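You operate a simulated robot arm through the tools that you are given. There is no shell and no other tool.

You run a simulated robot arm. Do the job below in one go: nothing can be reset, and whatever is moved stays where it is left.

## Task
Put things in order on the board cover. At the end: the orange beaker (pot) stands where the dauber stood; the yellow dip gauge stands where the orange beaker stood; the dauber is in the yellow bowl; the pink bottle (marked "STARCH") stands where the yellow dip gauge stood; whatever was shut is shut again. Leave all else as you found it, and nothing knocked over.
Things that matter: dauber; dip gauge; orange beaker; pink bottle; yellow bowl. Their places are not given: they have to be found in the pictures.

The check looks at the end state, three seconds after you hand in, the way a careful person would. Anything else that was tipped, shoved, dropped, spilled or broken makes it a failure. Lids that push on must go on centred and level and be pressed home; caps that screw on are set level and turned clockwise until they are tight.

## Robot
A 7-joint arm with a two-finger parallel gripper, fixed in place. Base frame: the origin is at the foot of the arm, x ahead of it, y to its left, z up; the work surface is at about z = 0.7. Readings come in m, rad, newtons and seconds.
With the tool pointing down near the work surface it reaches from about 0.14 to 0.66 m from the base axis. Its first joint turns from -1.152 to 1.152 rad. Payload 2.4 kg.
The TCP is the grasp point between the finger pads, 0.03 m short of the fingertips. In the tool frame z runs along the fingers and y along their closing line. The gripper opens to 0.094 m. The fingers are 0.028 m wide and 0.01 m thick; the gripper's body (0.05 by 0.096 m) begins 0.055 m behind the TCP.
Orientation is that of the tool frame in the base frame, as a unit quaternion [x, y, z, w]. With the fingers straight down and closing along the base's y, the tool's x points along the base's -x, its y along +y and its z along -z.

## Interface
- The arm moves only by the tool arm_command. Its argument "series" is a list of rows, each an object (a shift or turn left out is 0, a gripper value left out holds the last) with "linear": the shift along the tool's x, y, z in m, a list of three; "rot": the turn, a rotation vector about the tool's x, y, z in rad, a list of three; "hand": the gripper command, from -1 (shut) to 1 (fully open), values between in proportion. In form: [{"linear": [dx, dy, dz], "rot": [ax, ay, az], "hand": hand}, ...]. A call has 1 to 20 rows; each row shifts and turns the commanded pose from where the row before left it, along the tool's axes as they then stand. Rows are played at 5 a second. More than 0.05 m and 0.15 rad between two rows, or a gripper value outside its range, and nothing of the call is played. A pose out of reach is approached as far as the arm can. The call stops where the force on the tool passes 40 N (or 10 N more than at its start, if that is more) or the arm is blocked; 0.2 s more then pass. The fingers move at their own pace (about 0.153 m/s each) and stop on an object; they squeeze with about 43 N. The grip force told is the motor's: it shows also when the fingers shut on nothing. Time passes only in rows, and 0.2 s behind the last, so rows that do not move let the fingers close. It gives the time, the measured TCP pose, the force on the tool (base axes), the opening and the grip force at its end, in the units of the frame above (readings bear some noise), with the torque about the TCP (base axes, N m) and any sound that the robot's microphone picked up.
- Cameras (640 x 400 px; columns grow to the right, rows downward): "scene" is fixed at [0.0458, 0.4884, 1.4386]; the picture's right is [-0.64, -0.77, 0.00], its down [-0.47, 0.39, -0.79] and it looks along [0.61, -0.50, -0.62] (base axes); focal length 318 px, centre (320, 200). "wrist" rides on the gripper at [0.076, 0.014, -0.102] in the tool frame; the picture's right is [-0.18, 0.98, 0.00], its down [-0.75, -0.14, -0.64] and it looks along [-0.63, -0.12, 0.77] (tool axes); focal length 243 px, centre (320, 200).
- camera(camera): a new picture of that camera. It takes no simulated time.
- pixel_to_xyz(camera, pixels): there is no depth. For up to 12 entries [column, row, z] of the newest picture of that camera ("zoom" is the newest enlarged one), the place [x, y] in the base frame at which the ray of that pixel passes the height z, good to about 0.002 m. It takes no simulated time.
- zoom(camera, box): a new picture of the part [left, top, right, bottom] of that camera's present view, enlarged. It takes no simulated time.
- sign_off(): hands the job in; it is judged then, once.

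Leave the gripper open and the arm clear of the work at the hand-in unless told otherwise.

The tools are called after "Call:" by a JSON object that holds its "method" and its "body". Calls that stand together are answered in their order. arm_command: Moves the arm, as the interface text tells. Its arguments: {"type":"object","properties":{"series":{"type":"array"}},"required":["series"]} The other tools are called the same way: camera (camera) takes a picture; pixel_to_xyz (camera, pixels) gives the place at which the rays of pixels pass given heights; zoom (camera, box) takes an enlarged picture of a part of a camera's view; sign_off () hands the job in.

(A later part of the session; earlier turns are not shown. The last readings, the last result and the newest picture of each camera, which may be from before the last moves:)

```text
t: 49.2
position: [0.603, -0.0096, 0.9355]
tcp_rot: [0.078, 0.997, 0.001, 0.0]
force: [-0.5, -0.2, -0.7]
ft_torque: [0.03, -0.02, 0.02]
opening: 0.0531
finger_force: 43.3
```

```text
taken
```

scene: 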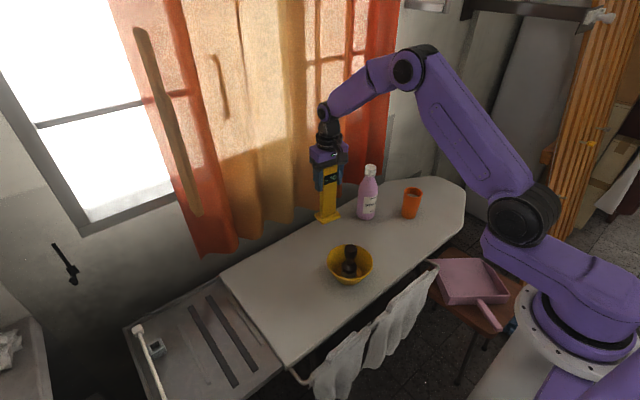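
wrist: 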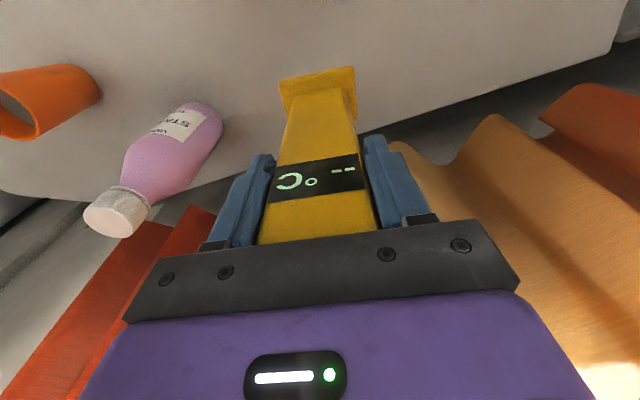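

The gauge hangs level over the beaker's old place. Lowering to about 4 mm above the surface, then feeling for contact.

Call:
{"method": "arm_command", "body": {"series": [{"linear": [0, 0, 0.005], "hand": -1}, {"linear": [0, 0, 0.015]}, {"linear": [0, 0, 0.02]}, {"linear": [0, 0, 0.02]}, {"linear": [0, 0, 0.015]}, {"linear": [0, 0, 0.008]}, {"linear": [0, 0, 0.003]}, {}]}}

Call:
{"method": "arm_command", "body": {"series": [{"linear": [0, 0, 0.0015]}, {"linear": [0, 0, 0.0015]}, {}]}}

Call:
{"method": "arm_command", "body": {"series": [{"linear": [0, 0, 0.0008]}, {}]}}

```text
t: 51.0
position: [0.6022, -0.0108, 0.8485]
tcp_rot: [0.078, 0.997, 0.0, 0.001]
force: [0.4, 0.3, -0.8]
ft_torque: [0.03, 0.01, 0.01]
opening: 0.0532
finger_force: 43.5
```

```text
t: 51.8
position: [0.6028, -0.0093, 0.8462]
tcp_rot: [0.077, 0.997, -0.001, 0.0]
force: [-0.1, 0.7, -0.2]
ft_torque: [-0.01, 0.03, 0.01]
opening: 0.0536
finger_force: 43.0
```

```text
t: 52.4
position: [0.6019, -0.0094, 0.8453]
tcp_rot: [0.079, 0.997, 0.0, 0.001]
force: [-0.8, -0.5, -0.9]
ft_torque: [0.01, -0.04, -0.01]
opening: 0.0536
finger_force: 42.9
```

No contact yet; continuing in sub-millimetre steps.

Call:
{"method": "arm_command", "body": {"series": [{"linear": [0, 0, 0.0008]}, {}]}}

Call:
{"method": "arm_command", "body": {"series": [{"linear": [0, 0, 0.0007]}, {}]}}

```text
t: 53.0
position: [0.6029, -0.0088, 0.8447]
tcp_rot: [0.078, 0.997, 0.0, 0.0]
force: [-0.8, -0.2, -0.8]
ft_torque: [-0.01, 0.02, -0.01]
opening: 0.0532
finger_force: 43.0
```

```text
t: 53.6
position: [0.6018, -0.0086, 0.8446]
tcp_rot: [0.079, 0.997, -0.001, -0.001]
force: [-3.7, 1.5, 7.8]
ft_torque: [0.14, 0.37, -0.08]
opening: 0.0533
finger_force: 43.2
```

Contact at 8 N. Opening gradually.

Call:
{"method": "arm_command", "body": {"series": [{"hand": 0.2}, {"hand": 0.4}, {"hand": 0.7}, {"hand": 1}, {}]}}

Call:
{"method": "camera", "body": {"camera": "wrist"}}

Call:
{"method": "zoom", "body": {"camera": "scene", "box": [260, 140, 440, 290]}}

```text
t: 54.8
position: [0.6016, -0.0094, 0.8432]
tcp_rot: [0.079, 0.997, 0.001, 0.0]
force: [-0.8, -0.1, 0.0]
ft_torque: [0.03, -0.01, -0.02]
opening: 0.094
finger_force: 0.0
```

```text
taken
```

wrist: 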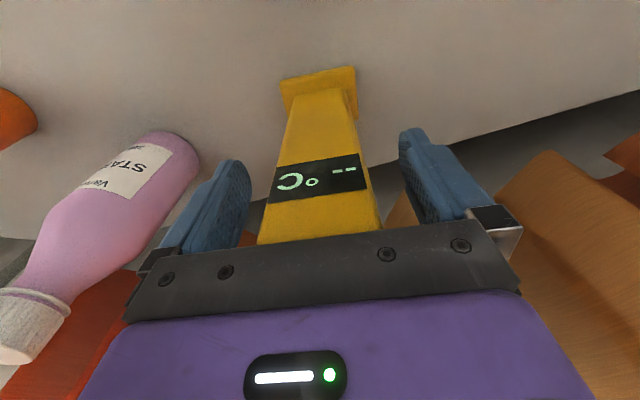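

```text
2.67 times, centred on (350, 215) of scene
```

zoom: 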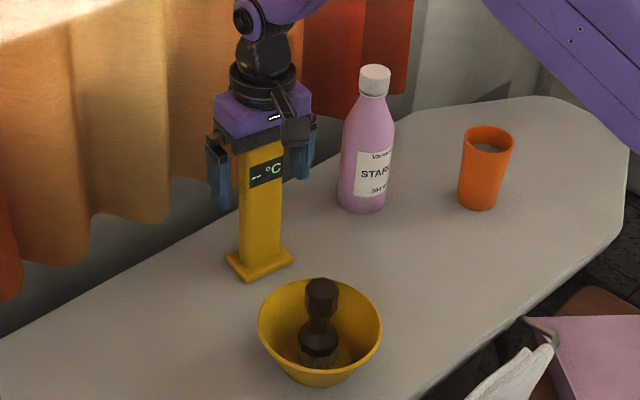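

The gauge stands at the beaker's old place. I'll raise clear of it to z ≈ 1.0, turn the tool back square, and move back over (0.47, -0.19) to study the bottle.

Call:
{"method": "arm_command", "body": {"series": [{"linear": [0, 0, -0.01], "hand": 1}, {"linear": [0, 0, -0.03]}, {"linear": [0, 0, -0.04]}, {"linear": [0, 0, -0.04]}, {"linear": [0, 0, -0.037]}, {"rot": [0, 0, -0.08]}, {"rot": [0, 0, -0.077]}, {"linear": [0.03, -0.03, 0]}, {"linear": [0.03, -0.035, 0]}, {"linear": [0.03, -0.035, 0]}, {"linear": [0.03, -0.035, 0]}, {"linear": [0.012, -0.045, 0]}, {}]}}

Call:
{"method": "camera", "body": {"camera": "wrist"}}

Call:
{"method": "zoom", "body": {"camera": "scene", "box": [320, 150, 440, 230]}}

```text
t: 57.6
position: [0.4722, -0.1878, 1.001]
tcp_rot: [0.0, 1.0, 0.0, -0.001]
force: [1.0, 0.0, -0.4]
ft_torque: [0.02, 0.0, 0.02]
opening: 0.0943
finger_force: 0.0
```

```text
taken
```

wrist: 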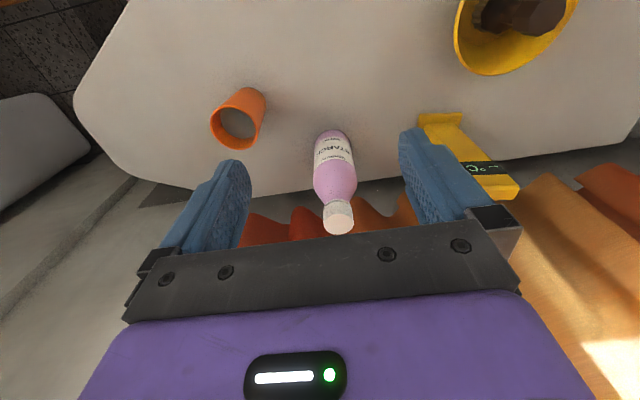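

```text
5.00 times, centred on (380, 190) of scene
```

zoom: 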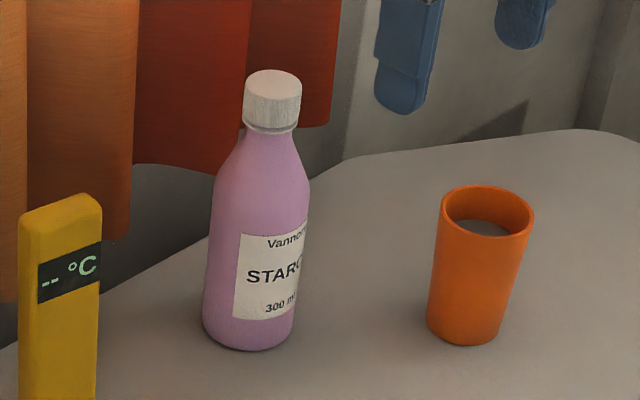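

The bottle is at about (335,180) in the wrist view. Zooming there for its axis.

Call:
{"method": "zoom", "body": {"camera": "wrist", "box": [275, 120, 400, 240]}}

```text
3.33 times, centred on (338, 180) of wrist
```

zoom: 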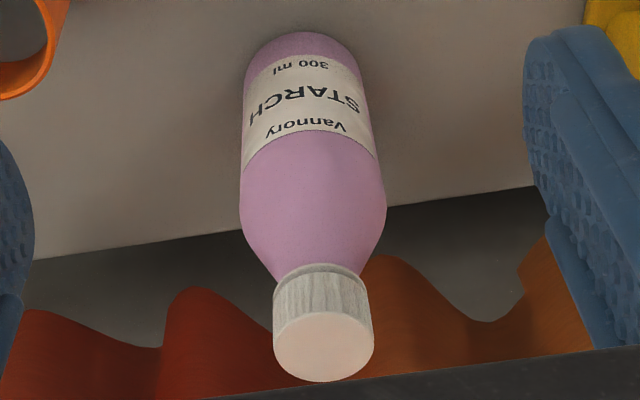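

Call:
{"method": "pixel_to_xyz", "body": {"camera": "zoom", "pixels": [[324, 346, 0.9], [324, 346, 0.895], [273, 340, 0.9], [374, 345, 0.9], [324, 311, 0.9], [298, 33, 0.7], [246, 72, 0.7], [355, 68, 0.7], [241, 200, 0.82], [386, 200, 0.82], [323, 382, 0.9]]}}

```text
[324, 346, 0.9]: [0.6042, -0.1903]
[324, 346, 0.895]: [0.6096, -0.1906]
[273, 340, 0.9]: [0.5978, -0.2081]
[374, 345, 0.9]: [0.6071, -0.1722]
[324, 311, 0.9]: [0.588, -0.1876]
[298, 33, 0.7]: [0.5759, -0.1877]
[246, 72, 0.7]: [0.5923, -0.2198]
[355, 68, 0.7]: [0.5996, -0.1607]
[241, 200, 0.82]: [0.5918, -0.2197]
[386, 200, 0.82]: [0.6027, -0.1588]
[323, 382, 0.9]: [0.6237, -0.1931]
```

Bottle axis ≈ (0.605, -0.190), diameter ≈ 63 mm, cap top at z ≈ 0.90. The palm would hit the cap in a straight-down grip on the body, so I'll tilt the tool about 55° and grip the body from the front. Tilting here at z = 1.0 first.

Call:
{"method": "arm_command", "body": {"series": [{"rot": [0, -0.1371, 0], "hand": 1}, {"rot": [0, -0.1371, 0]}, {"rot": [0, -0.1371, 0]}, {"rot": [0, -0.1371, 0]}, {"rot": [0, -0.1371, 0]}, {"rot": [0, -0.1371, 0]}, {"rot": [0, -0.1371, 0]}, {}]}}

Call:
{"method": "camera", "body": {"camera": "wrist"}}

Call:
{"method": "camera", "body": {"camera": "scene"}}

```text
t: 59.4
position: [0.4747, -0.1833, 1.0011]
tcp_rot: [-0.004, 0.917, 0.021, 0.398]
force: [0.6, 0.2, 0.1]
ft_torque: [0.0, -0.03, 0.0]
opening: 0.094
finger_force: 0.1
out of reach, approached as far as the arm can: row 5, 6
```

```text
taken
```

wrist: 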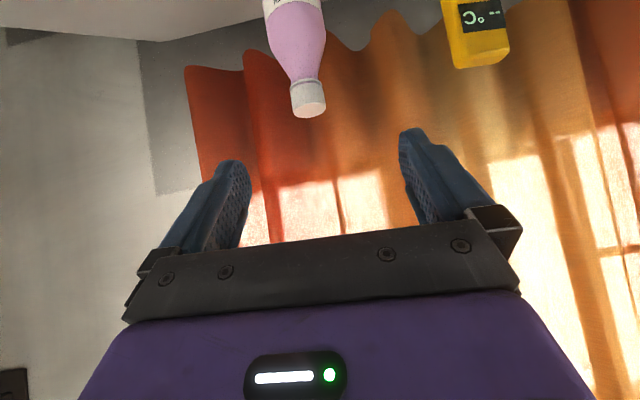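

```text
taken
```

scene: 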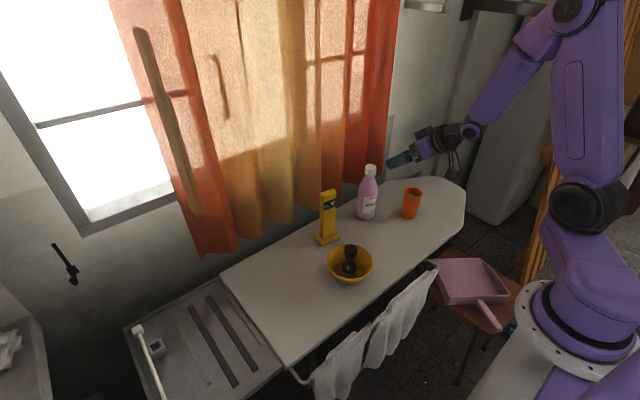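

The tilt only reached about 47° (0.82 rad) here; the last rows were out of reach. A 45° tilt is enough if the TCP stays about 13 mm short of the bottle's axis. I'll turn back a little and read what the commanded pose is.

Call:
{"method": "arm_command", "body": {"series": [{"rot": [0, 0.09, 0]}, {}]}}

```text
t: 60.0
position: [0.4749, -0.1835, 1.0018]
tcp_rot: [-0.006, 0.934, 0.021, 0.356]
force: [-0.7, 0.7, -0.8]
ft_torque: [0.02, -0.01, 0.01]
opening: 0.094
finger_force: 0.0
```

The command restarted from the reached pose, with a small skew (about -0.043 rad around tool x). Correcting it and setting the tilt to about 0.77 rad.

Call:
{"method": "arm_command", "body": {"series": [{"rot": [0.043, -0.045, -0.004]}, {}, {}]}}

```text
t: 60.8
position: [0.4746, -0.1828, 1.0007]
tcp_rot: [0.001, 0.926, 0.0, 0.377]
force: [-0.6, -1.3, 1.0]
ft_torque: [-0.02, 0.03, 0.01]
opening: 0.0938
finger_force: 0.1
```

Square again at 44° tilt. Descending vertically to z ≈ 0.787 at x ≈ 0.475, well in front of the bottle, and centring y at -0.190.

Call:
{"method": "arm_command", "body": {"series": [{"linear": [0.02136, -0.001, 0.02191], "hand": 1}, {"linear": [0.02136, -0.001, 0.02191]}, {"linear": [0.02136, -0.001, 0.02191]}, {"linear": [0.02136, -0.001, 0.02191]}, {"linear": [0.02136, -0.001, 0.02191]}, {"linear": [0.02136, -0.001, 0.02191]}, {"linear": [0.02136, -0.001, 0.02191]}, {}]}}

Call:
{"method": "camera", "body": {"camera": "wrist"}}

Call:
{"method": "camera", "body": {"camera": "scene"}}

```text
t: 62.6
position: [0.4767, -0.1909, 0.7911]
tcp_rot: [0.0, 0.926, 0.001, 0.377]
force: [-1.0, -0.1, -0.1]
ft_torque: [0.02, 0.0, 0.0]
opening: 0.0938
finger_force: 0.0
out of reach, approached as far as the arm can: row 2
```

```text
taken
```

wrist: 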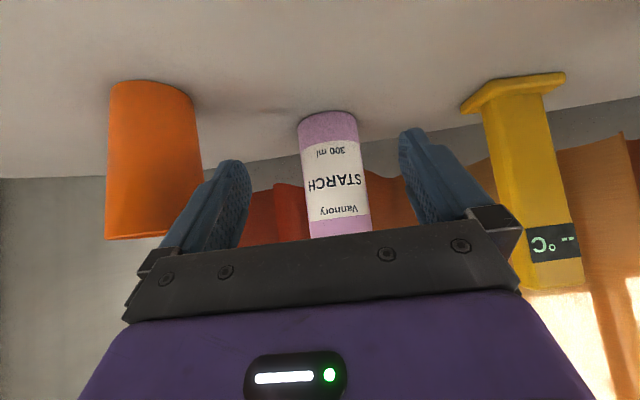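

```text
taken
```

scene: 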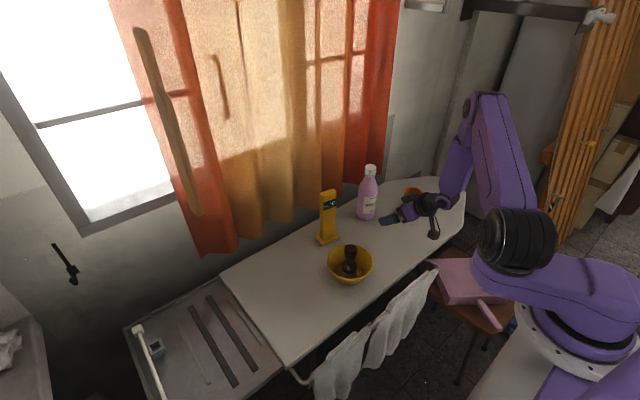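

The gripper is low and square; the bottle stands ahead (columns 300–368). Checking the lateral alignment by zoom.

Call:
{"method": "zoom", "body": {"camera": "wrist", "box": [260, 90, 410, 250]}}

```text
2.50 times, centred on (335, 170) of wrist
```

zoom: 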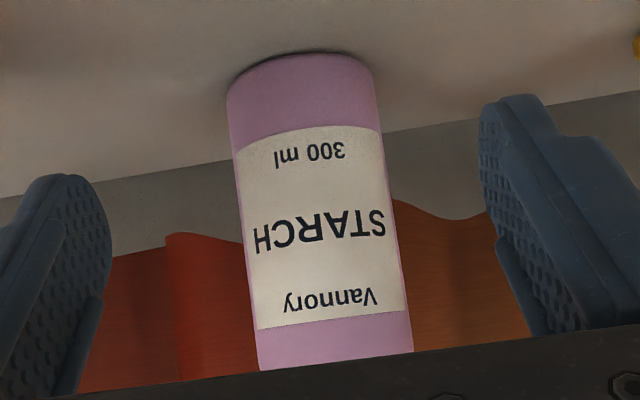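

Call:
{"method": "pixel_to_xyz", "body": {"camera": "zoom", "pixels": [[300, 53, 0.7], [228, 92, 0.7], [374, 80, 0.7], [238, 175, 0.745], [386, 165, 0.745], [250, 290, 0.795], [403, 280, 0.795]]}}

```text
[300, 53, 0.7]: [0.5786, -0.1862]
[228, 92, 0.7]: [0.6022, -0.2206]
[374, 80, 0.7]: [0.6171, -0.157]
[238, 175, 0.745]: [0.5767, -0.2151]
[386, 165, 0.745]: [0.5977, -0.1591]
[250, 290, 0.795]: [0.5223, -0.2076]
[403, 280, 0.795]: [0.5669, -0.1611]
```

The bottle axis is at y ≈ -0.189, nicely in line with the gripper (-0.190). Advancing horizontally 9 cm with the fingers straddling the bottle, then checking.

Call:
{"method": "arm_command", "body": {"series": [{"linear": [-0.01611, 0.001, 0.0157], "hand": 1}, {"linear": [-0.01611, 0, 0.0157]}, {"linear": [-0.01611, 0, 0.0157]}, {"linear": [-0.01611, 0, 0.0157]}, {}]}}

Call:
{"method": "camera", "body": {"camera": "wrist"}}

Call:
{"method": "zoom", "body": {"camera": "scene", "box": [320, 140, 460, 240]}}

```text
t: 63.8
position: [0.5678, -0.1893, 0.7898]
tcp_rot: [0.001, 0.926, 0.0, 0.377]
force: [0.2, -0.1, 0.3]
ft_torque: [-0.02, 0.02, 0.0]
opening: 0.0939
finger_force: 0.0
```

```text
taken
```

wrist: 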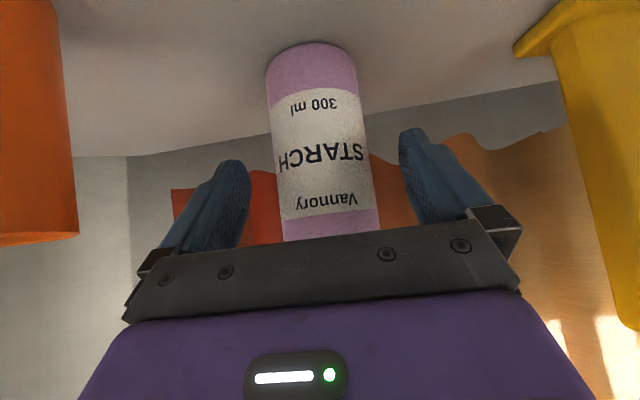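

```text
4.00 times, centred on (390, 190) of scene
```

zoom: 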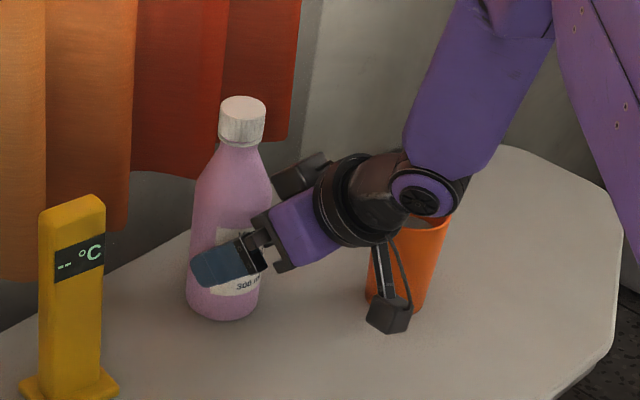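

Centred well. Advancing the remaining 2.7 cm to TCP x ≈ 0.594.

Call:
{"method": "arm_command", "body": {"series": [{"linear": [-0.00967, 0, 0.00942], "hand": 1}, {"linear": [-0.0058, 0, 0.00565]}, {"linear": [-0.00387, 0, 0.00377]}, {}]}}

Call:
{"method": "camera", "body": {"camera": "wrist"}}

Call:
{"method": "zoom", "body": {"camera": "scene", "box": [330, 150, 430, 230]}}

```text
t: 64.8
position: [0.5933, -0.1899, 0.792]
tcp_rot: [0.0, 0.926, 0.001, 0.377]
force: [-0.3, -0.3, 0.2]
ft_torque: [0.0, -0.02, 0.0]
opening: 0.0939
finger_force: 0.0
```

```text
taken
```

wrist: 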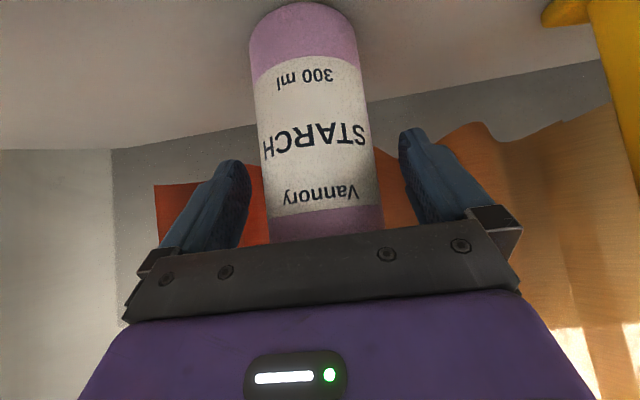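

```text
5.00 times, centred on (380, 190) of scene
```

zoom: 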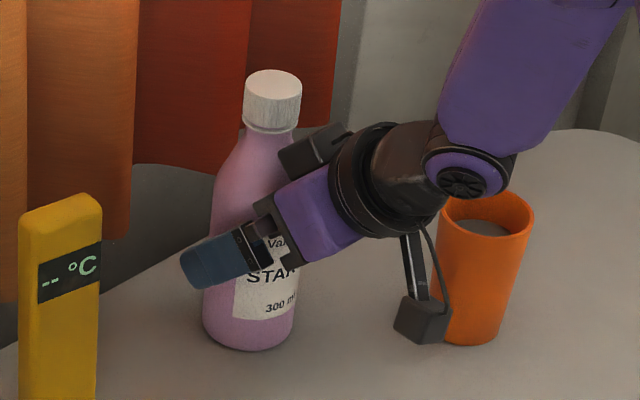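

No contact so far; the bottle is between the pads. Closing slowly.

Call:
{"method": "arm_command", "body": {"series": [{"hand": 0.7}, {"hand": 0.5}, {"hand": 0.3}, {"hand": 0.1}, {"hand": -1}, {"hand": -1}, {"hand": -1}]}}

Call:
{"method": "camera", "body": {"camera": "wrist"}}

Call:
{"method": "zoom", "body": {"camera": "scene", "box": [330, 150, 430, 230]}}

```text
t: 66.4
position: [0.5929, -0.1899, 0.7905]
tcp_rot: [0.002, 0.926, 0.0, 0.377]
force: [0.0, -1.9, 2.1]
ft_torque: [-0.01, 0.04, 0.03]
opening: 0.0667
finger_force: 43.3
```

```text
taken
```

wrist: 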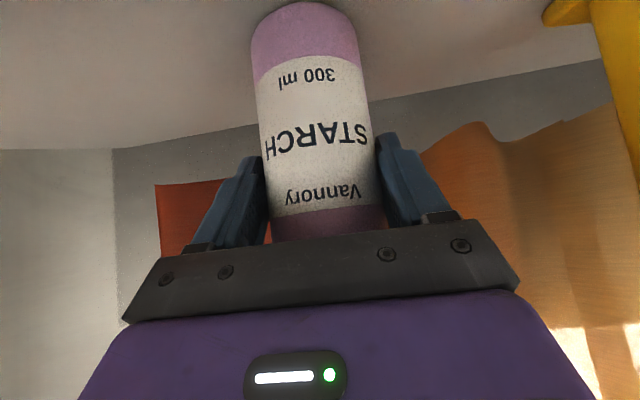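

```text
5.00 times, centred on (380, 190) of scene
```

zoom: 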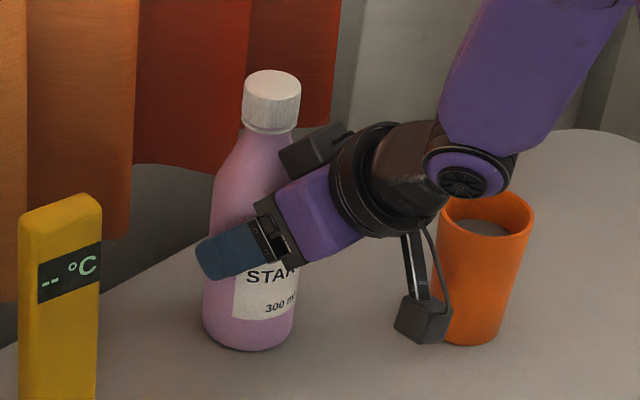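

Gripped at 66.7 mm, bottle still upright. Lifting vertically 2 cm slowly and checking.

Call:
{"method": "arm_command", "body": {"series": [{"linear": [-0.0014, 0, -0.00143], "hand": -1}, {"linear": [-0.0028, 0, -0.00286]}, {"linear": [-0.0042, 0, -0.0043]}, {"linear": [-0.0056, 0, -0.00573]}, {}]}}

Call:
{"method": "camera", "body": {"camera": "wrist"}}

Call:
{"method": "zoom", "body": {"camera": "scene", "box": [330, 140, 430, 230]}}

```text
t: 67.6
position: [0.5944, -0.1894, 0.8121]
tcp_rot: [0.001, 0.926, 0.001, 0.377]
force: [0.5, 0.0, -3.7]
ft_torque: [-0.03, 0.06, 0.0]
opening: 0.0664
finger_force: 43.1
```

```text
taken
```

wrist: 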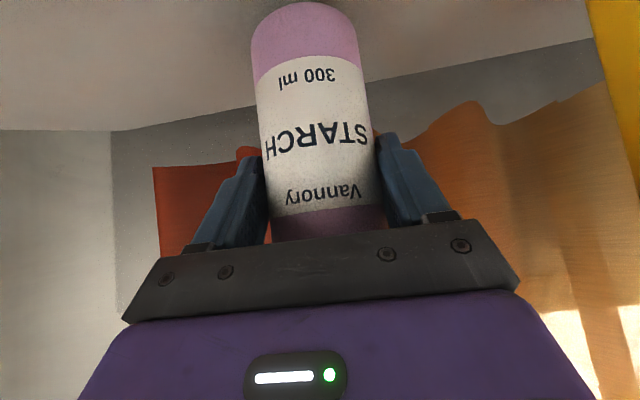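

```text
4.44 times, centred on (380, 185) of scene
```

zoom: 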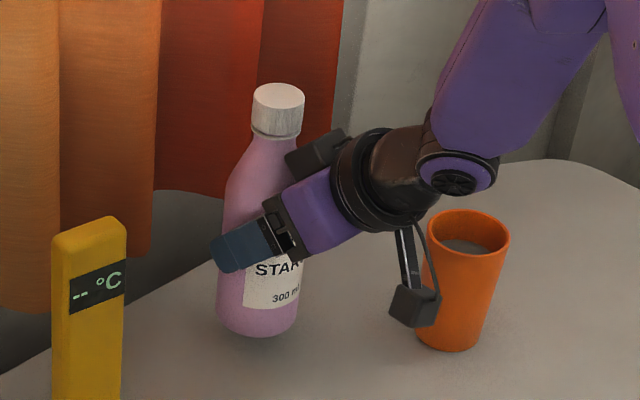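

The bottle hangs upright (about 3.7 N). Lifting on to TCP z ≈ 0.92, so its bottom is at about 0.83, above the bowl and dauber.

Call:
{"method": "arm_command", "body": {"series": [{"linear": [-0.00558, 0, -0.00573], "hand": -1}, {"linear": [-0.01047, 0, -0.01074]}, {"linear": [-0.01396, 0, -0.01432]}, {"linear": [-0.01745, 0, -0.0179]}, {"linear": [-0.01396, 0, -0.01432]}, {"linear": [-0.00907, 0, -0.00931]}, {"linear": [-0.00489, 0, -0.00501]}, {}]}}

```text
t: 69.4
position: [0.5936, -0.1909, 0.9183]
tcp_rot: [0.001, 0.926, 0.001, 0.377]
force: [0.2, -0.3, -3.5]
ft_torque: [-0.01, 0.05, 0.01]
opening: 0.0664
finger_force: 43.1
```

Height reached without trouble. Now moving back toward the base (x ≈ 0.499) and slightly left, keeping well clear of the gauge.

Call:
{"method": "arm_command", "body": {"series": [{"linear": [0.0034, 0.004, -0.00332], "hand": -1}, {"linear": [0.0068, 0.008, -0.00663]}, {"linear": [0.01156, 0.0136, -0.01127]}, {"linear": [0.01224, 0.0144, -0.01194]}, {"linear": [0.01224, 0.0144, -0.01194]}, {"linear": [0.01156, 0.0136, -0.01127]}, {"linear": [0.0068, 0.008, -0.00663]}, {"linear": [0.0034, 0.004, -0.00332]}, {}]}}

Call:
{"method": "camera", "body": {"camera": "scene"}}

```text
t: 71.4
position: [0.4997, -0.1087, 0.9206]
tcp_rot: [0.0, 0.926, 0.001, 0.377]
force: [0.1, 1.1, -4.5]
ft_torque: [0.03, 0.02, 0.0]
opening: 0.0662
finger_force: 43.0
```

```text
taken
```

scene: 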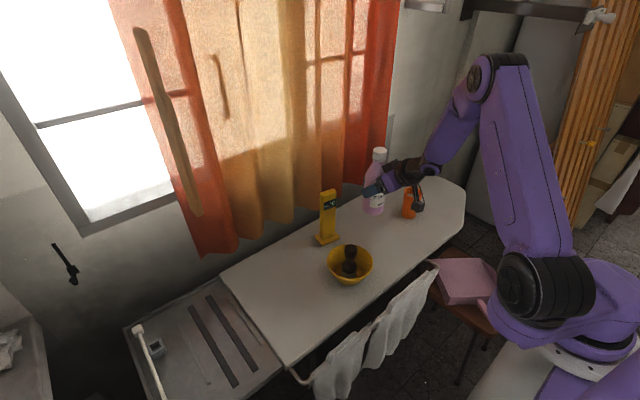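

Upright and clear. Now carrying it in +y between the gauge and the bowl's dauber (bottle axis at x ≈ 0.505) to the gauge's old place at y ≈ 0.169.

Call:
{"method": "arm_command", "body": {"series": [{"linear": [0.00143, 0.008, -0.0014], "hand": -1}, {"linear": [0.00215, 0.016, -0.00209]}, {"linear": [0.00143, 0.024, -0.0014]}, {"linear": [0, 0.028, 0]}, {"linear": [0, 0.028, 0]}, {"linear": [0, 0.028, 0]}, {"linear": [0, 0.028, 0]}, {"linear": [0, 0.028, 0]}, {"linear": [-0.00286, 0.028, 0.00279]}, {"linear": [-0.00286, 0.024, 0.00279]}, {"linear": [-0.00286, 0.018, 0.00279]}, {"linear": [-0.00286, 0.012, 0.00279]}, {"linear": [-0.00286, 0.006, 0.00279]}, {"linear": [0, 0.002, 0]}, {}]}}

Call:
{"method": "camera", "body": {"camera": "scene"}}

Call:
{"method": "camera", "body": {"camera": "wrist"}}

```text
t: 74.6
position: [0.5142, 0.0674, 0.9364]
tcp_rot: [-0.002, 0.926, 0.002, 0.377]
force: [0.0, -0.7, -4.6]
ft_torque: [-0.01, 0.06, 0.01]
opening: 0.0661
finger_force: 43.0
out of reach, approached as far as the arm can: row 8, 9, 10, 11, 12, 13
```

```text
taken
```

scene: 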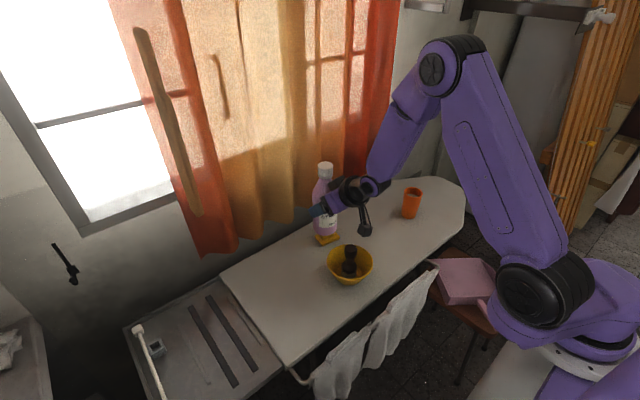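

```text
taken
```

wrist: 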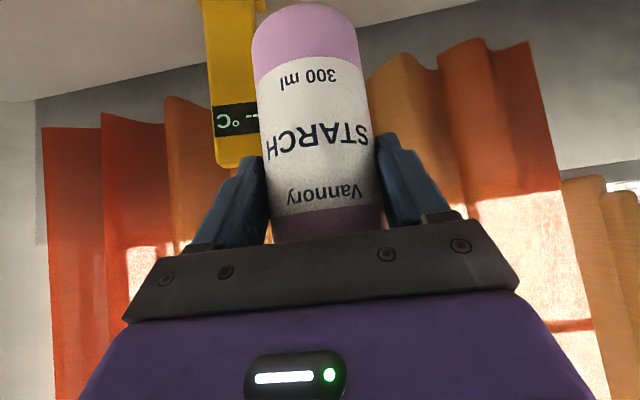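

The arm reached a joint limit at y ≈ 0.067 with this heading (tool pointing along +x). The bottle is still upright and clear of everything. I'll yaw the tool about the vertical toward the radial direction (+0.2 rad) in place and check the reach.

Call:
{"method": "arm_command", "body": {"series": [{"rot": [-0.0349, 0, -0.0358], "hand": -1}, {"rot": [-0.0524, 0, -0.0537]}, {"rot": [-0.0524, 0, -0.0537]}, {}]}}

```text
t: 75.6
position: [0.5143, 0.0705, 0.9362]
tcp_rot: [-0.093, 0.921, 0.039, 0.375]
force: [1.0, -0.2, -3.4]
ft_torque: [-0.03, 0.04, -0.01]
opening: 0.0661
finger_force: 43.0
```

Orientation is exact now. Yawing another 0.12 rad (total 0.32, radial at the target).

Call:
{"method": "arm_command", "body": {"series": [{"rot": [-0.0419, 0, -0.043], "hand": -1}, {"rot": [-0.0419, 0, -0.043]}, {}]}}

```text
t: 76.4
position: [0.515, 0.0709, 0.9361]
tcp_rot: [-0.148, 0.914, 0.061, 0.373]
force: [0.2, -0.1, -4.4]
ft_torque: [-0.04, 0.04, 0.0]
opening: 0.0659
finger_force: 42.8
```

Heading is now 0.32 rad. Moving the bottle on to the gauge's old place (TCP target (0.513, 0.166) so the bottle axis comes to (0.525, 0.170)).

Call:
{"method": "arm_command", "body": {"series": [{"linear": [-0.00161, 0.00728, 0.00157], "hand": -1}, {"linear": [-0.00301, 0.01365, 0.00294]}, {"linear": [-0.00402, 0.0182, 0.00392]}, {"linear": [-0.00402, 0.0182, 0.00392]}, {"linear": [-0.00361, 0.01638, 0.00352]}, {"linear": [-0.00241, 0.01092, 0.00235]}, {"linear": [-0.00141, 0.00637, 0.00137]}, {}]}}

Call:
{"method": "camera", "body": {"camera": "scene"}}

Call:
{"method": "camera", "body": {"camera": "wrist"}}

```text
t: 78.2
position: [0.5146, 0.167, 0.9355]
tcp_rot: [-0.147, 0.914, 0.061, 0.372]
force: [-0.3, 0.5, -3.5]
ft_torque: [0.0, 0.02, 0.0]
opening: 0.0659
finger_force: 43.0
```

```text
taken
```

scene: 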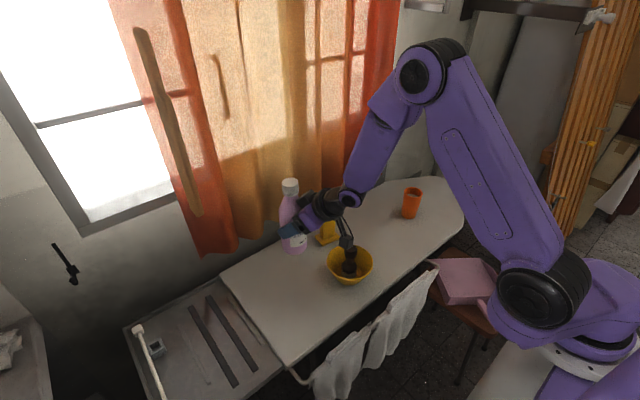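

```text
taken
```

wrist: 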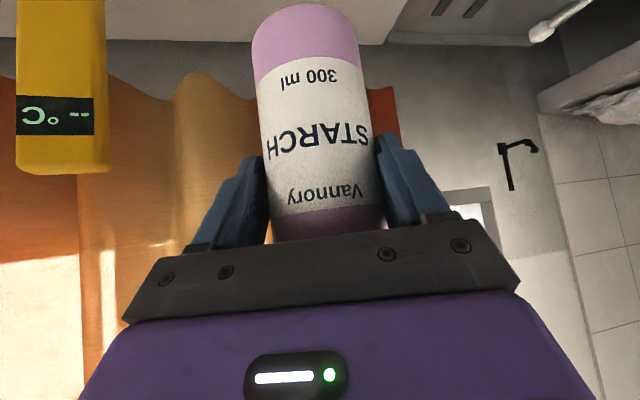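

The bottle is upright above the gauge's old place; the camera and palm stay clear of the bowl by several centimetres. Lowering 13.9 cm to about 6 mm above the surface.

Call:
{"method": "arm_command", "body": {"series": [{"linear": [0.00575, -0.0006, 0.00408], "hand": -1}, {"linear": [0.0097, 0, 0.00995]}, {"linear": [0.01455, 0, 0.01493]}, {"linear": [0.01649, 0, 0.01692]}, {"linear": [0.01649, 0, 0.01692]}, {"linear": [0.01455, 0, 0.01493]}, {"linear": [0.01067, 0, 0.01095]}, {"linear": [0.00582, 0, 0.00597]}, {"linear": [0.00388, 0, 0.00398]}, {}]}}

Call:
{"method": "camera", "body": {"camera": "scene"}}

Call:
{"method": "zoom", "body": {"camera": "scene", "box": [250, 170, 400, 300]}}

Call:
{"method": "camera", "body": {"camera": "wrist"}}

```text
t: 80.4
position: [0.5426, 0.1554, 0.8111]
tcp_rot: [-0.146, 0.915, 0.064, 0.37]
force: [0.2, -0.4, -3.8]
ft_torque: [0.0, 0.04, -0.01]
opening: 0.0658
finger_force: 43.0
out of reach, approached as far as the arm can: row 4, 5, 6, 7, 9
```

```text
taken
```

scene: 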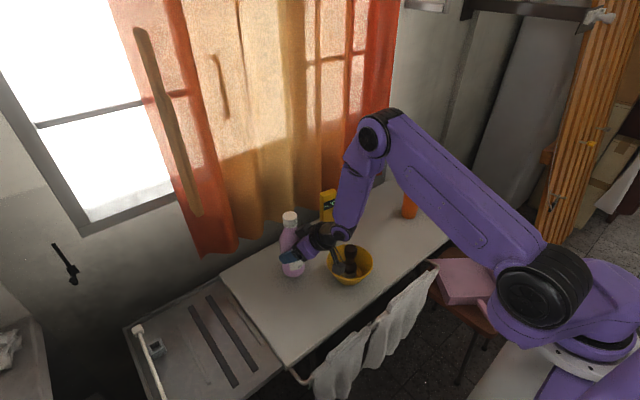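

```text
3.08 times, centred on (325, 235) of scene
```

zoom: 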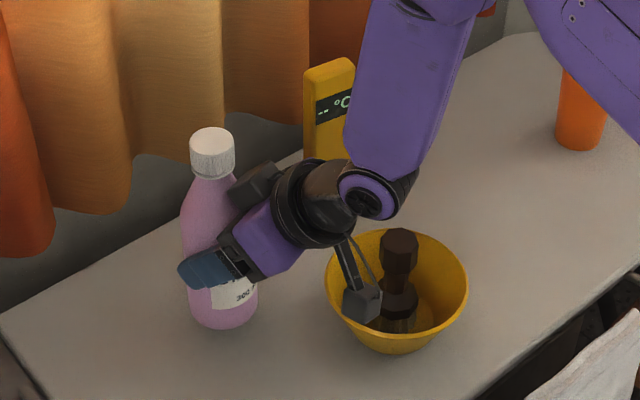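

```text
taken
```

wrist: 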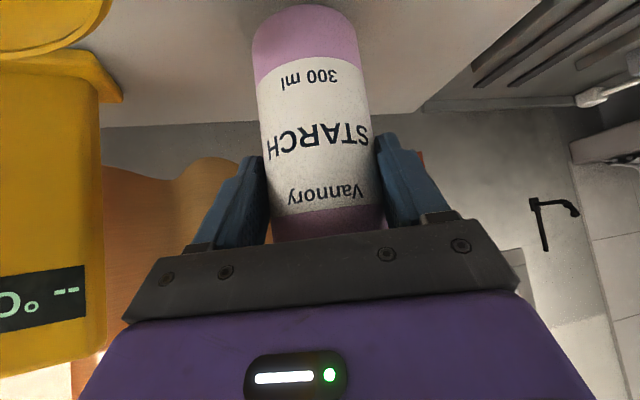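

The arm again met a joint limit while going down (x slid to 0.543 at z = 0.811); the bottle is still in the air, nothing touched. I'll rise 6 cm first, then look for a heading that reaches.

Call:
{"method": "arm_command", "body": {"series": [{"linear": [-0.01396, 0, -0.01432], "hand": -1}, {"linear": [-0.01396, 0, -0.01432]}, {"linear": [-0.01396, 0, -0.01432]}, {}]}}

```text
t: 81.4
position: [0.5435, 0.1542, 0.8724]
tcp_rot: [-0.147, 0.914, 0.061, 0.372]
force: [0.0, -0.9, -3.6]
ft_torque: [-0.02, 0.03, 0.01]
opening: 0.0656
finger_force: 43.0
```

Orientation recovered exactly. Yawing in place by another 0.28 rad (to 0.60) to test the reach with that heading.

Call:
{"method": "arm_command", "body": {"series": [{"rot": [-0.0489, 0, -0.0501], "hand": -1}, {"rot": [-0.0733, 0, -0.0752]}, {"rot": [-0.0733, 0, -0.0752]}, {}]}}

Call:
{"method": "camera", "body": {"camera": "scene"}}

```text
t: 82.4
position: [0.5429, 0.1534, 0.872]
tcp_rot: [-0.274, 0.885, 0.112, 0.36]
force: [0.0, -0.3, -3.2]
ft_torque: [-0.04, 0.03, 0.0]
opening: 0.0656
finger_force: 43.3
```

```text
taken
```

scene: 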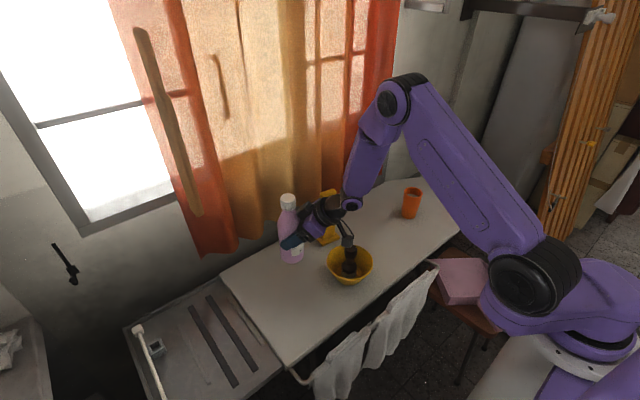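

That worked. Now shifting horizontally at this height so the bottle axis comes over (0.525, 0.170): TCP to (0.514, 0.163).

Call:
{"method": "arm_command", "body": {"series": [{"linear": [0.00333, 0.0059, -0.00325], "hand": -1}, {"linear": [0.00499, 0.00885, -0.00488]}, {"linear": [0.00499, 0.00885, -0.00488]}, {}]}}

```text
t: 83.4
position: [0.5138, 0.1618, 0.8719]
tcp_rot: [-0.273, 0.885, 0.111, 0.36]
force: [0.2, 0.1, -3.8]
ft_torque: [-0.02, 0.04, -0.01]
opening: 0.0655
finger_force: 43.2
```

Reached exactly. Testing the descent: 3 × 15 mm.

Call:
{"method": "arm_command", "body": {"series": [{"linear": [0.00698, 0, 0.00716], "hand": -1}, {"linear": [0.01047, 0, 0.01074]}, {"linear": [0.01047, 0, 0.01074]}, {}]}}

Call:
{"method": "zoom", "body": {"camera": "scene", "box": [250, 170, 400, 300]}}

```text
t: 84.4
position: [0.5141, 0.1636, 0.831]
tcp_rot: [-0.273, 0.885, 0.112, 0.361]
force: [-0.3, -0.2, -3.9]
ft_torque: [-0.01, 0.04, -0.02]
opening: 0.0653
finger_force: 43.1
```

```text
3.08 times, centred on (325, 235) of scene
```

zoom: 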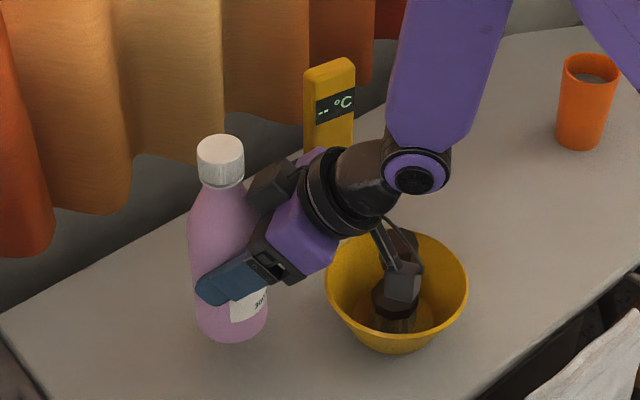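

No limit met and the bottle is upright. The camera passes beside the dauber with about 5 cm of room. Continuing down to z ≈ 0.797.

Call:
{"method": "arm_command", "body": {"series": [{"linear": [0.00838, 0, 0.00859], "hand": -1}, {"linear": [0.00838, 0, 0.00859]}, {"linear": [0.00698, 0, 0.00716]}, {}]}}

Call:
{"method": "zoom", "body": {"camera": "scene", "box": [250, 170, 400, 300]}}

Call:
{"method": "camera", "body": {"camera": "wrist"}}

```text
t: 85.4
position: [0.5146, 0.1633, 0.7979]
tcp_rot: [-0.272, 0.885, 0.111, 0.36]
force: [0.4, -0.9, -4.2]
ft_torque: [-0.03, 0.04, 0.0]
opening: 0.0656
finger_force: 42.7
```

```text
3.08 times, centred on (325, 235) of scene
```

zoom: 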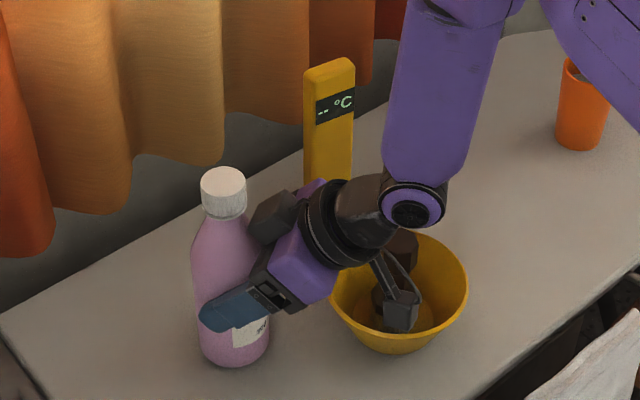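

```text
taken
```

wrist: 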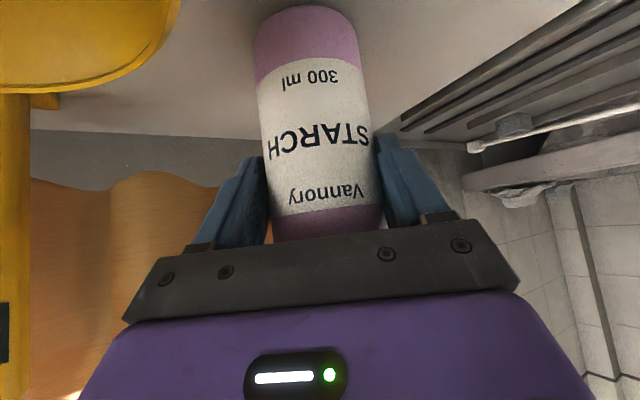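

Bottle is upright about 6 mm above the board. Checking where its base is from the scene zoom.

Call:
{"method": "pixel_to_xyz", "body": {"camera": "zoom", "pixels": [[234, 367, 0.706], [198, 347, 0.706], [271, 345, 0.706], [223, 183, 0.906]]}}

```text
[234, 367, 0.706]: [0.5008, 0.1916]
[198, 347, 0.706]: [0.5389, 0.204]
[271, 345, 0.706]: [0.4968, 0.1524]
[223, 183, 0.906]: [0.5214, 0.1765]
```

The base is about at (0.524, 0.173); a 2 mm correction in -y, then down in small steps until contact.

Call:
{"method": "arm_command", "body": {"series": [{"linear": [0, -0.002, 0], "hand": -1}, {"linear": [0.00105, 0, 0.00107]}, {"linear": [0.00105, 0, 0.00107]}, {}]}}

Call:
{"method": "arm_command", "body": {"series": [{"linear": [0.0007, 0, 0.00072]}, {"linear": [0.0007, 0, 0.00072]}, {}]}}

```text
t: 86.4
position: [0.5148, 0.1621, 0.7934]
tcp_rot: [-0.274, 0.885, 0.111, 0.359]
force: [0.1, 0.2, -3.2]
ft_torque: [-0.04, 0.02, -0.03]
opening: 0.0655
finger_force: 43.2
```

```text
t: 87.2
position: [0.515, 0.1615, 0.7922]
tcp_rot: [-0.273, 0.885, 0.111, 0.361]
force: [-0.1, -0.1, -4.9]
ft_torque: [-0.03, 0.0, -0.02]
opening: 0.0655
finger_force: 42.7
```

Still hanging. Continuing in 0.7–1 mm steps.

Call:
{"method": "arm_command", "body": {"series": [{"linear": [0.0007, 0, 0.00072]}, {}]}}

Call:
{"method": "arm_command", "body": {"series": [{"linear": [0.0006, 0, 0.0006]}, {}]}}

Call:
{"method": "arm_command", "body": {"series": [{"linear": [0.0005, 0, 0.0005]}, {}]}}

```text
t: 87.8
position: [0.5141, 0.1617, 0.7916]
tcp_rot: [-0.273, 0.885, 0.111, 0.361]
force: [-0.9, -0.7, -2.9]
ft_torque: [-0.02, 0.03, -0.01]
opening: 0.0657
finger_force: 42.7
```

```text
t: 88.4
position: [0.5147, 0.162, 0.7902]
tcp_rot: [-0.272, 0.885, 0.111, 0.361]
force: [-2.5, -2.9, 2.6]
ft_torque: [-0.03, 0.29, 0.04]
opening: 0.0656
finger_force: 43.2
```

```text
t: 89.0
position: [0.5143, 0.1616, 0.7909]
tcp_rot: [-0.272, 0.885, 0.112, 0.362]
force: [-6.6, -3.5, 16.3]
ft_torque: [0.23, 0.85, 0.24]
opening: 0.0656
finger_force: 43.1
```

Contact at 16 N. I'll ease off slightly (0.4 mm) and open gradually.

Call:
{"method": "arm_command", "body": {"series": [{"linear": [-0.0003, 0, -0.0003]}, {}, {"hand": 0.42}, {"hand": 0.5}, {}]}}

Call:
{"method": "camera", "body": {"camera": "wrist"}}

Call:
{"method": "zoom", "body": {"camera": "scene", "box": [250, 170, 400, 300]}}

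```text
t: 90.2
position: [0.5149, 0.162, 0.7904]
tcp_rot: [-0.272, 0.885, 0.111, 0.361]
force: [-0.6, 0.3, 0.5]
ft_torque: [0.01, -0.01, -0.02]
opening: 0.0705
finger_force: 0.0
```

```text
taken
```

wrist: 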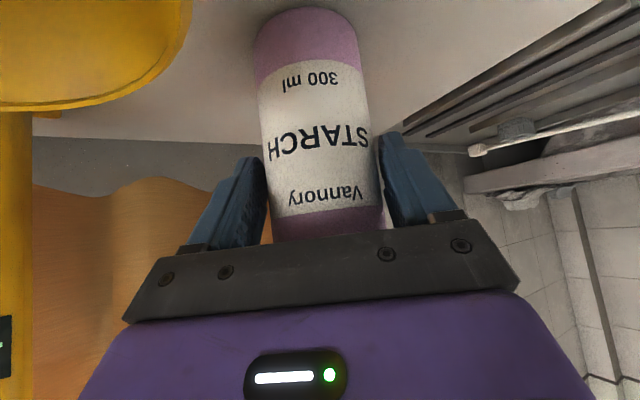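

```text
3.08 times, centred on (325, 235) of scene
```

zoom: 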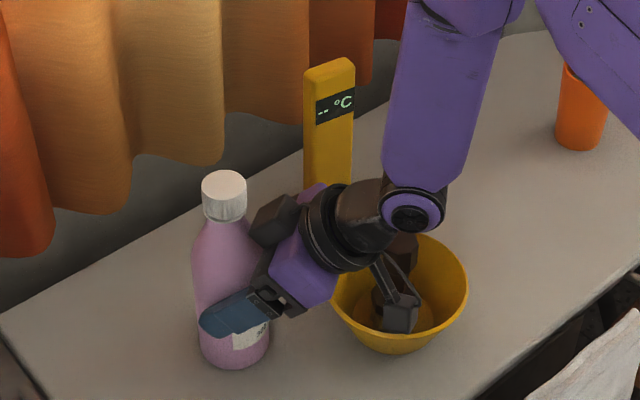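

Released; the bottle stands upright. Opening fully, then backing off along the finger direction (back and up) in small steps.

Call:
{"method": "arm_command", "body": {"series": [{"hand": 1}, {}, {"linear": [0, 0, -0.01]}, {"linear": [0, 0, -0.015]}, {}]}}

Call:
{"method": "arm_command", "body": {"series": [{"linear": [0, 0, -0.02]}, {"linear": [0, 0, -0.025]}, {}]}}

Call:
{"method": "camera", "body": {"camera": "wrist"}}

Call:
{"method": "zoom", "body": {"camera": "scene", "box": [250, 170, 400, 300]}}

```text
t: 91.4
position: [0.5028, 0.151, 0.8089]
tcp_rot: [-0.273, 0.885, 0.114, 0.359]
force: [0.7, 0.6, -0.9]
ft_torque: [-0.02, 0.0, -0.03]
opening: 0.0943
finger_force: 0.1
```

```text
t: 92.2
position: [0.4821, 0.1317, 0.8443]
tcp_rot: [-0.272, 0.886, 0.114, 0.358]
force: [-0.7, 0.2, 0.4]
ft_torque: [-0.01, -0.03, -0.02]
opening: 0.094
finger_force: 0.2
out of reach, approached as far as the arm can: row 1, 2
```

```text
taken
```

wrist: 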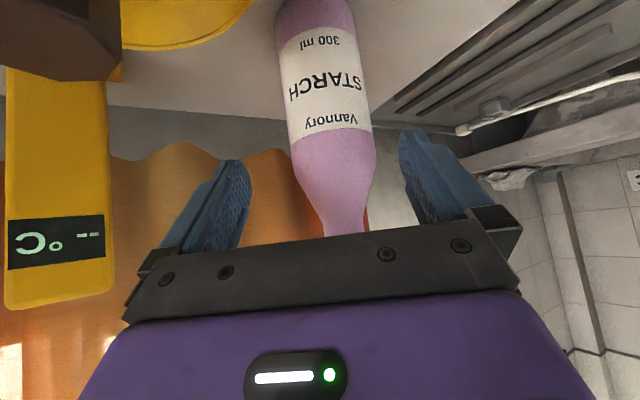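

```text
3.08 times, centred on (325, 235) of scene
```

zoom: 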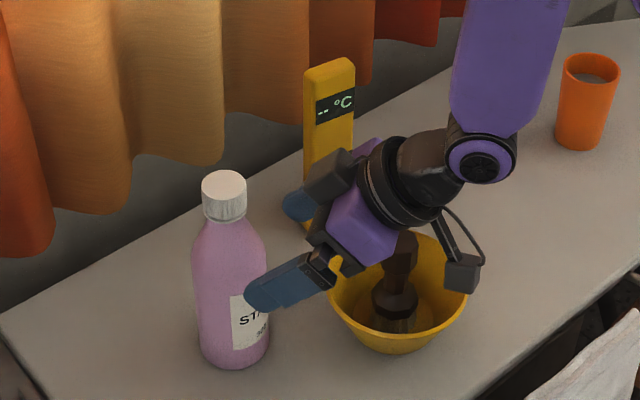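

Fingers are clear of the bottle, which stands upright; the dauber's knob is seen at the upper left of the wrist view, below and beside the hand. Going straight up now.

Call:
{"method": "arm_command", "body": {"series": [{"linear": [-0.01047, 0, -0.01074], "hand": 1}, {"linear": [-0.01396, 0, -0.01432]}, {"linear": [-0.01396, 0, -0.01432]}, {}]}}

```text
t: 93.2
position: [0.4827, 0.13, 0.8995]
tcp_rot: [-0.272, 0.885, 0.112, 0.36]
force: [0.0, 0.4, -0.2]
ft_torque: [0.01, 0.01, 0.0]
opening: 0.0942
finger_force: 0.0
```

Call:
{"method": "arm_command", "body": {"series": [{"linear": [-0.01745, 0, -0.0179], "hand": 1}, {"linear": [-0.01745, 0, -0.0179]}, {"linear": [-0.01745, 0, -0.0179]}, {"linear": [-0.01745, 0, -0.0179]}, {}]}}

Call:
{"method": "camera", "body": {"camera": "scene"}}

```text
t: 94.4
position: [0.4839, 0.1311, 0.9992]
tcp_rot: [-0.273, 0.885, 0.111, 0.36]
force: [-1.0, 0.0, -0.5]
ft_torque: [0.0, 0.02, 0.0]
opening: 0.0937
finger_force: 0.1
```

```text
taken
```

scene: 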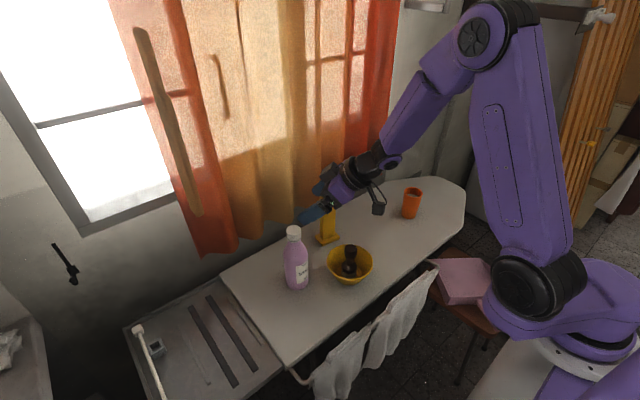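

All four moved things stand upright. Straightening the tool (un-tilt 0.773 rad) up here.

Call:
{"method": "arm_command", "body": {"series": [{"rot": [0, 0.129, 0], "hand": 1}, {"rot": [0, 0.129, 0]}, {"rot": [0, 0.129, 0]}, {"rot": [0, 0.129, 0]}, {"rot": [0, 0.129, 0]}, {"rot": [0, 0.128, 0]}, {}]}}

Call:
{"method": "camera", "body": {"camera": "wrist"}}

```text
t: 96.0
position: [0.4832, 0.1311, 0.9995]
tcp_rot: [-0.294, 0.956, 0.0, 0.0]
force: [-0.2, 0.9, -0.1]
ft_torque: [0.0, 0.0, 0.01]
opening: 0.0938
finger_force: 0.1
```

```text
taken
```

wrist: 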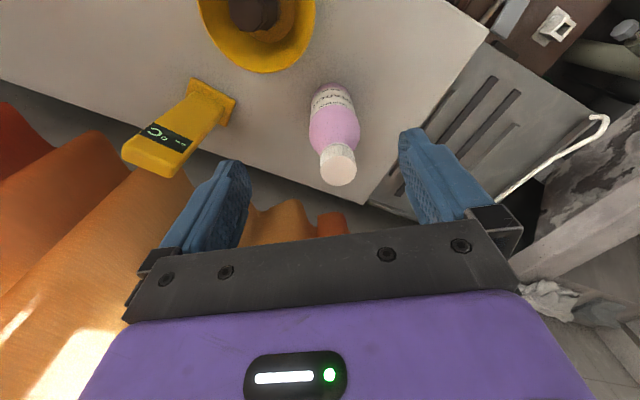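

Straight down again. Checking the bottle's position and the other items from here.

Call:
{"method": "zoom", "body": {"camera": "wrist", "box": [270, 70, 400, 200]}}

```text
3.08 times, centred on (335, 135) of wrist
```

zoom: 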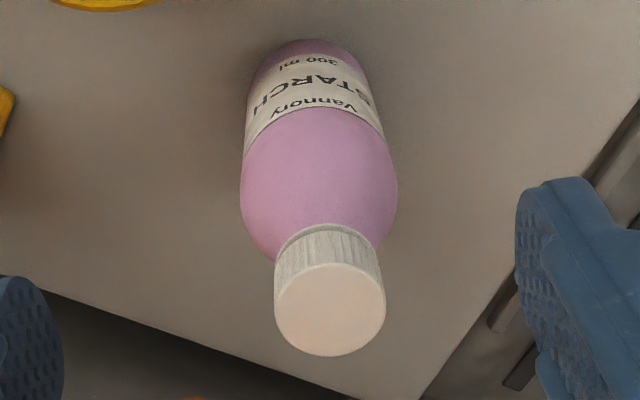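

Call:
{"method": "pixel_to_xyz", "body": {"camera": "zoom", "pixels": [[330, 308, 0.9], [275, 308, 0.9], [386, 308, 0.9], [330, 262, 0.9], [330, 356, 0.9], [305, 39, 0.7], [256, 75, 0.7], [363, 68, 0.7]]}}

```text
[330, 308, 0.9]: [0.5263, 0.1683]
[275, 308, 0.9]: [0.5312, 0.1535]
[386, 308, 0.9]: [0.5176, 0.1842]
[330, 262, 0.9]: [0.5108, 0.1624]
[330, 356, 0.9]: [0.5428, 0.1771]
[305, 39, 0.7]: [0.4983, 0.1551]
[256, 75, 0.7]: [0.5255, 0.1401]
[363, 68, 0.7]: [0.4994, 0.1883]
```

The bottle stands at (0.525, 0.171), matching the gauge's old place. Turning the yaw back, then withdrawing toward the base to (0.30, -0.05, 1.05) and checking everything.

Call:
{"method": "arm_command", "body": {"series": [{"rot": [0, 0, 0.149], "hand": 1}, {"rot": [0, 0, 0.149]}, {"rot": [0, 0, 0.149]}, {"rot": [0, 0, 0.149]}, {"linear": [0.02, -0.02, -0.01]}, {"linear": [0.03, -0.03, -0.01]}, {"linear": [0.03, -0.03, -0.01]}, {"linear": [0.03, -0.03, -0.01]}, {"linear": [0.03, -0.03, -0.01]}, {"linear": [0.03, -0.03, 0]}, {"linear": [0.01, -0.01, 0]}, {}]}}

Call:
{"method": "camera", "body": {"camera": "wrist"}}

Call:
{"method": "camera", "body": {"camera": "scene"}}

Call:
{"method": "zoom", "body": {"camera": "scene", "box": [260, 150, 460, 300]}}

```text
t: 98.6
position: [0.3024, -0.0492, 1.0493]
tcp_rot: [-0.002, 1.0, 0.001, 0.001]
force: [0.0, 0.4, -0.7]
ft_torque: [-0.01, 0.0, 0.01]
opening: 0.0941
finger_force: 0.1
```

```text
taken
```

wrist: 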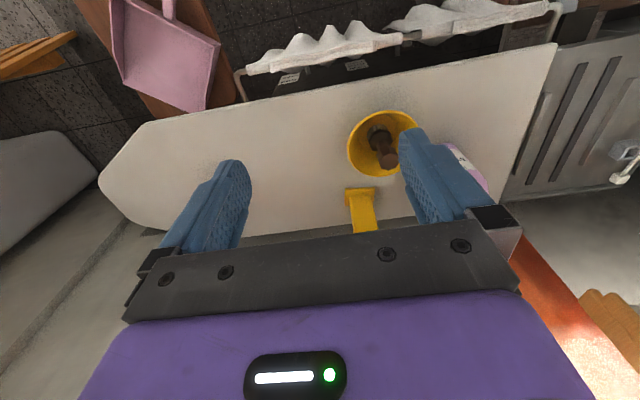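

```text
taken
```

scene: 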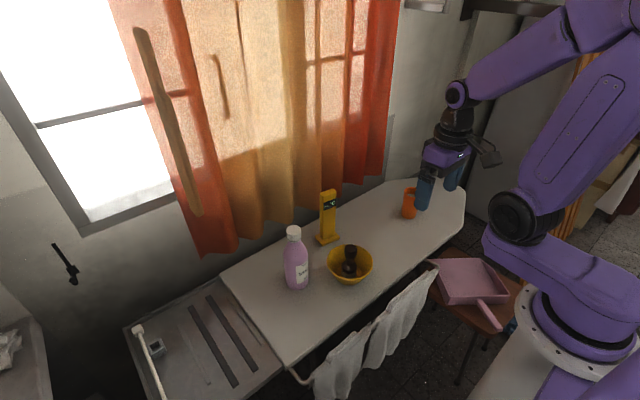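

```text
2.67 times, centred on (360, 225) of scene
```

zoom: 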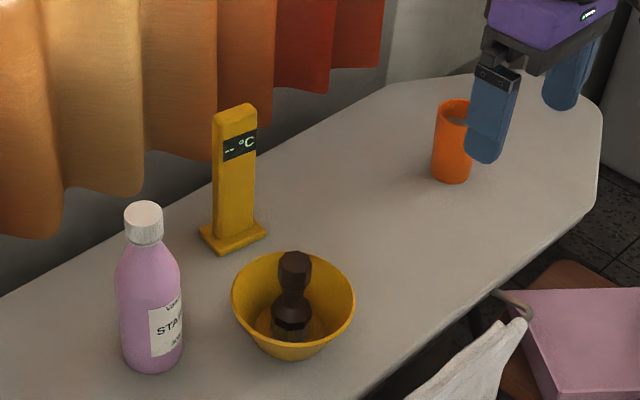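

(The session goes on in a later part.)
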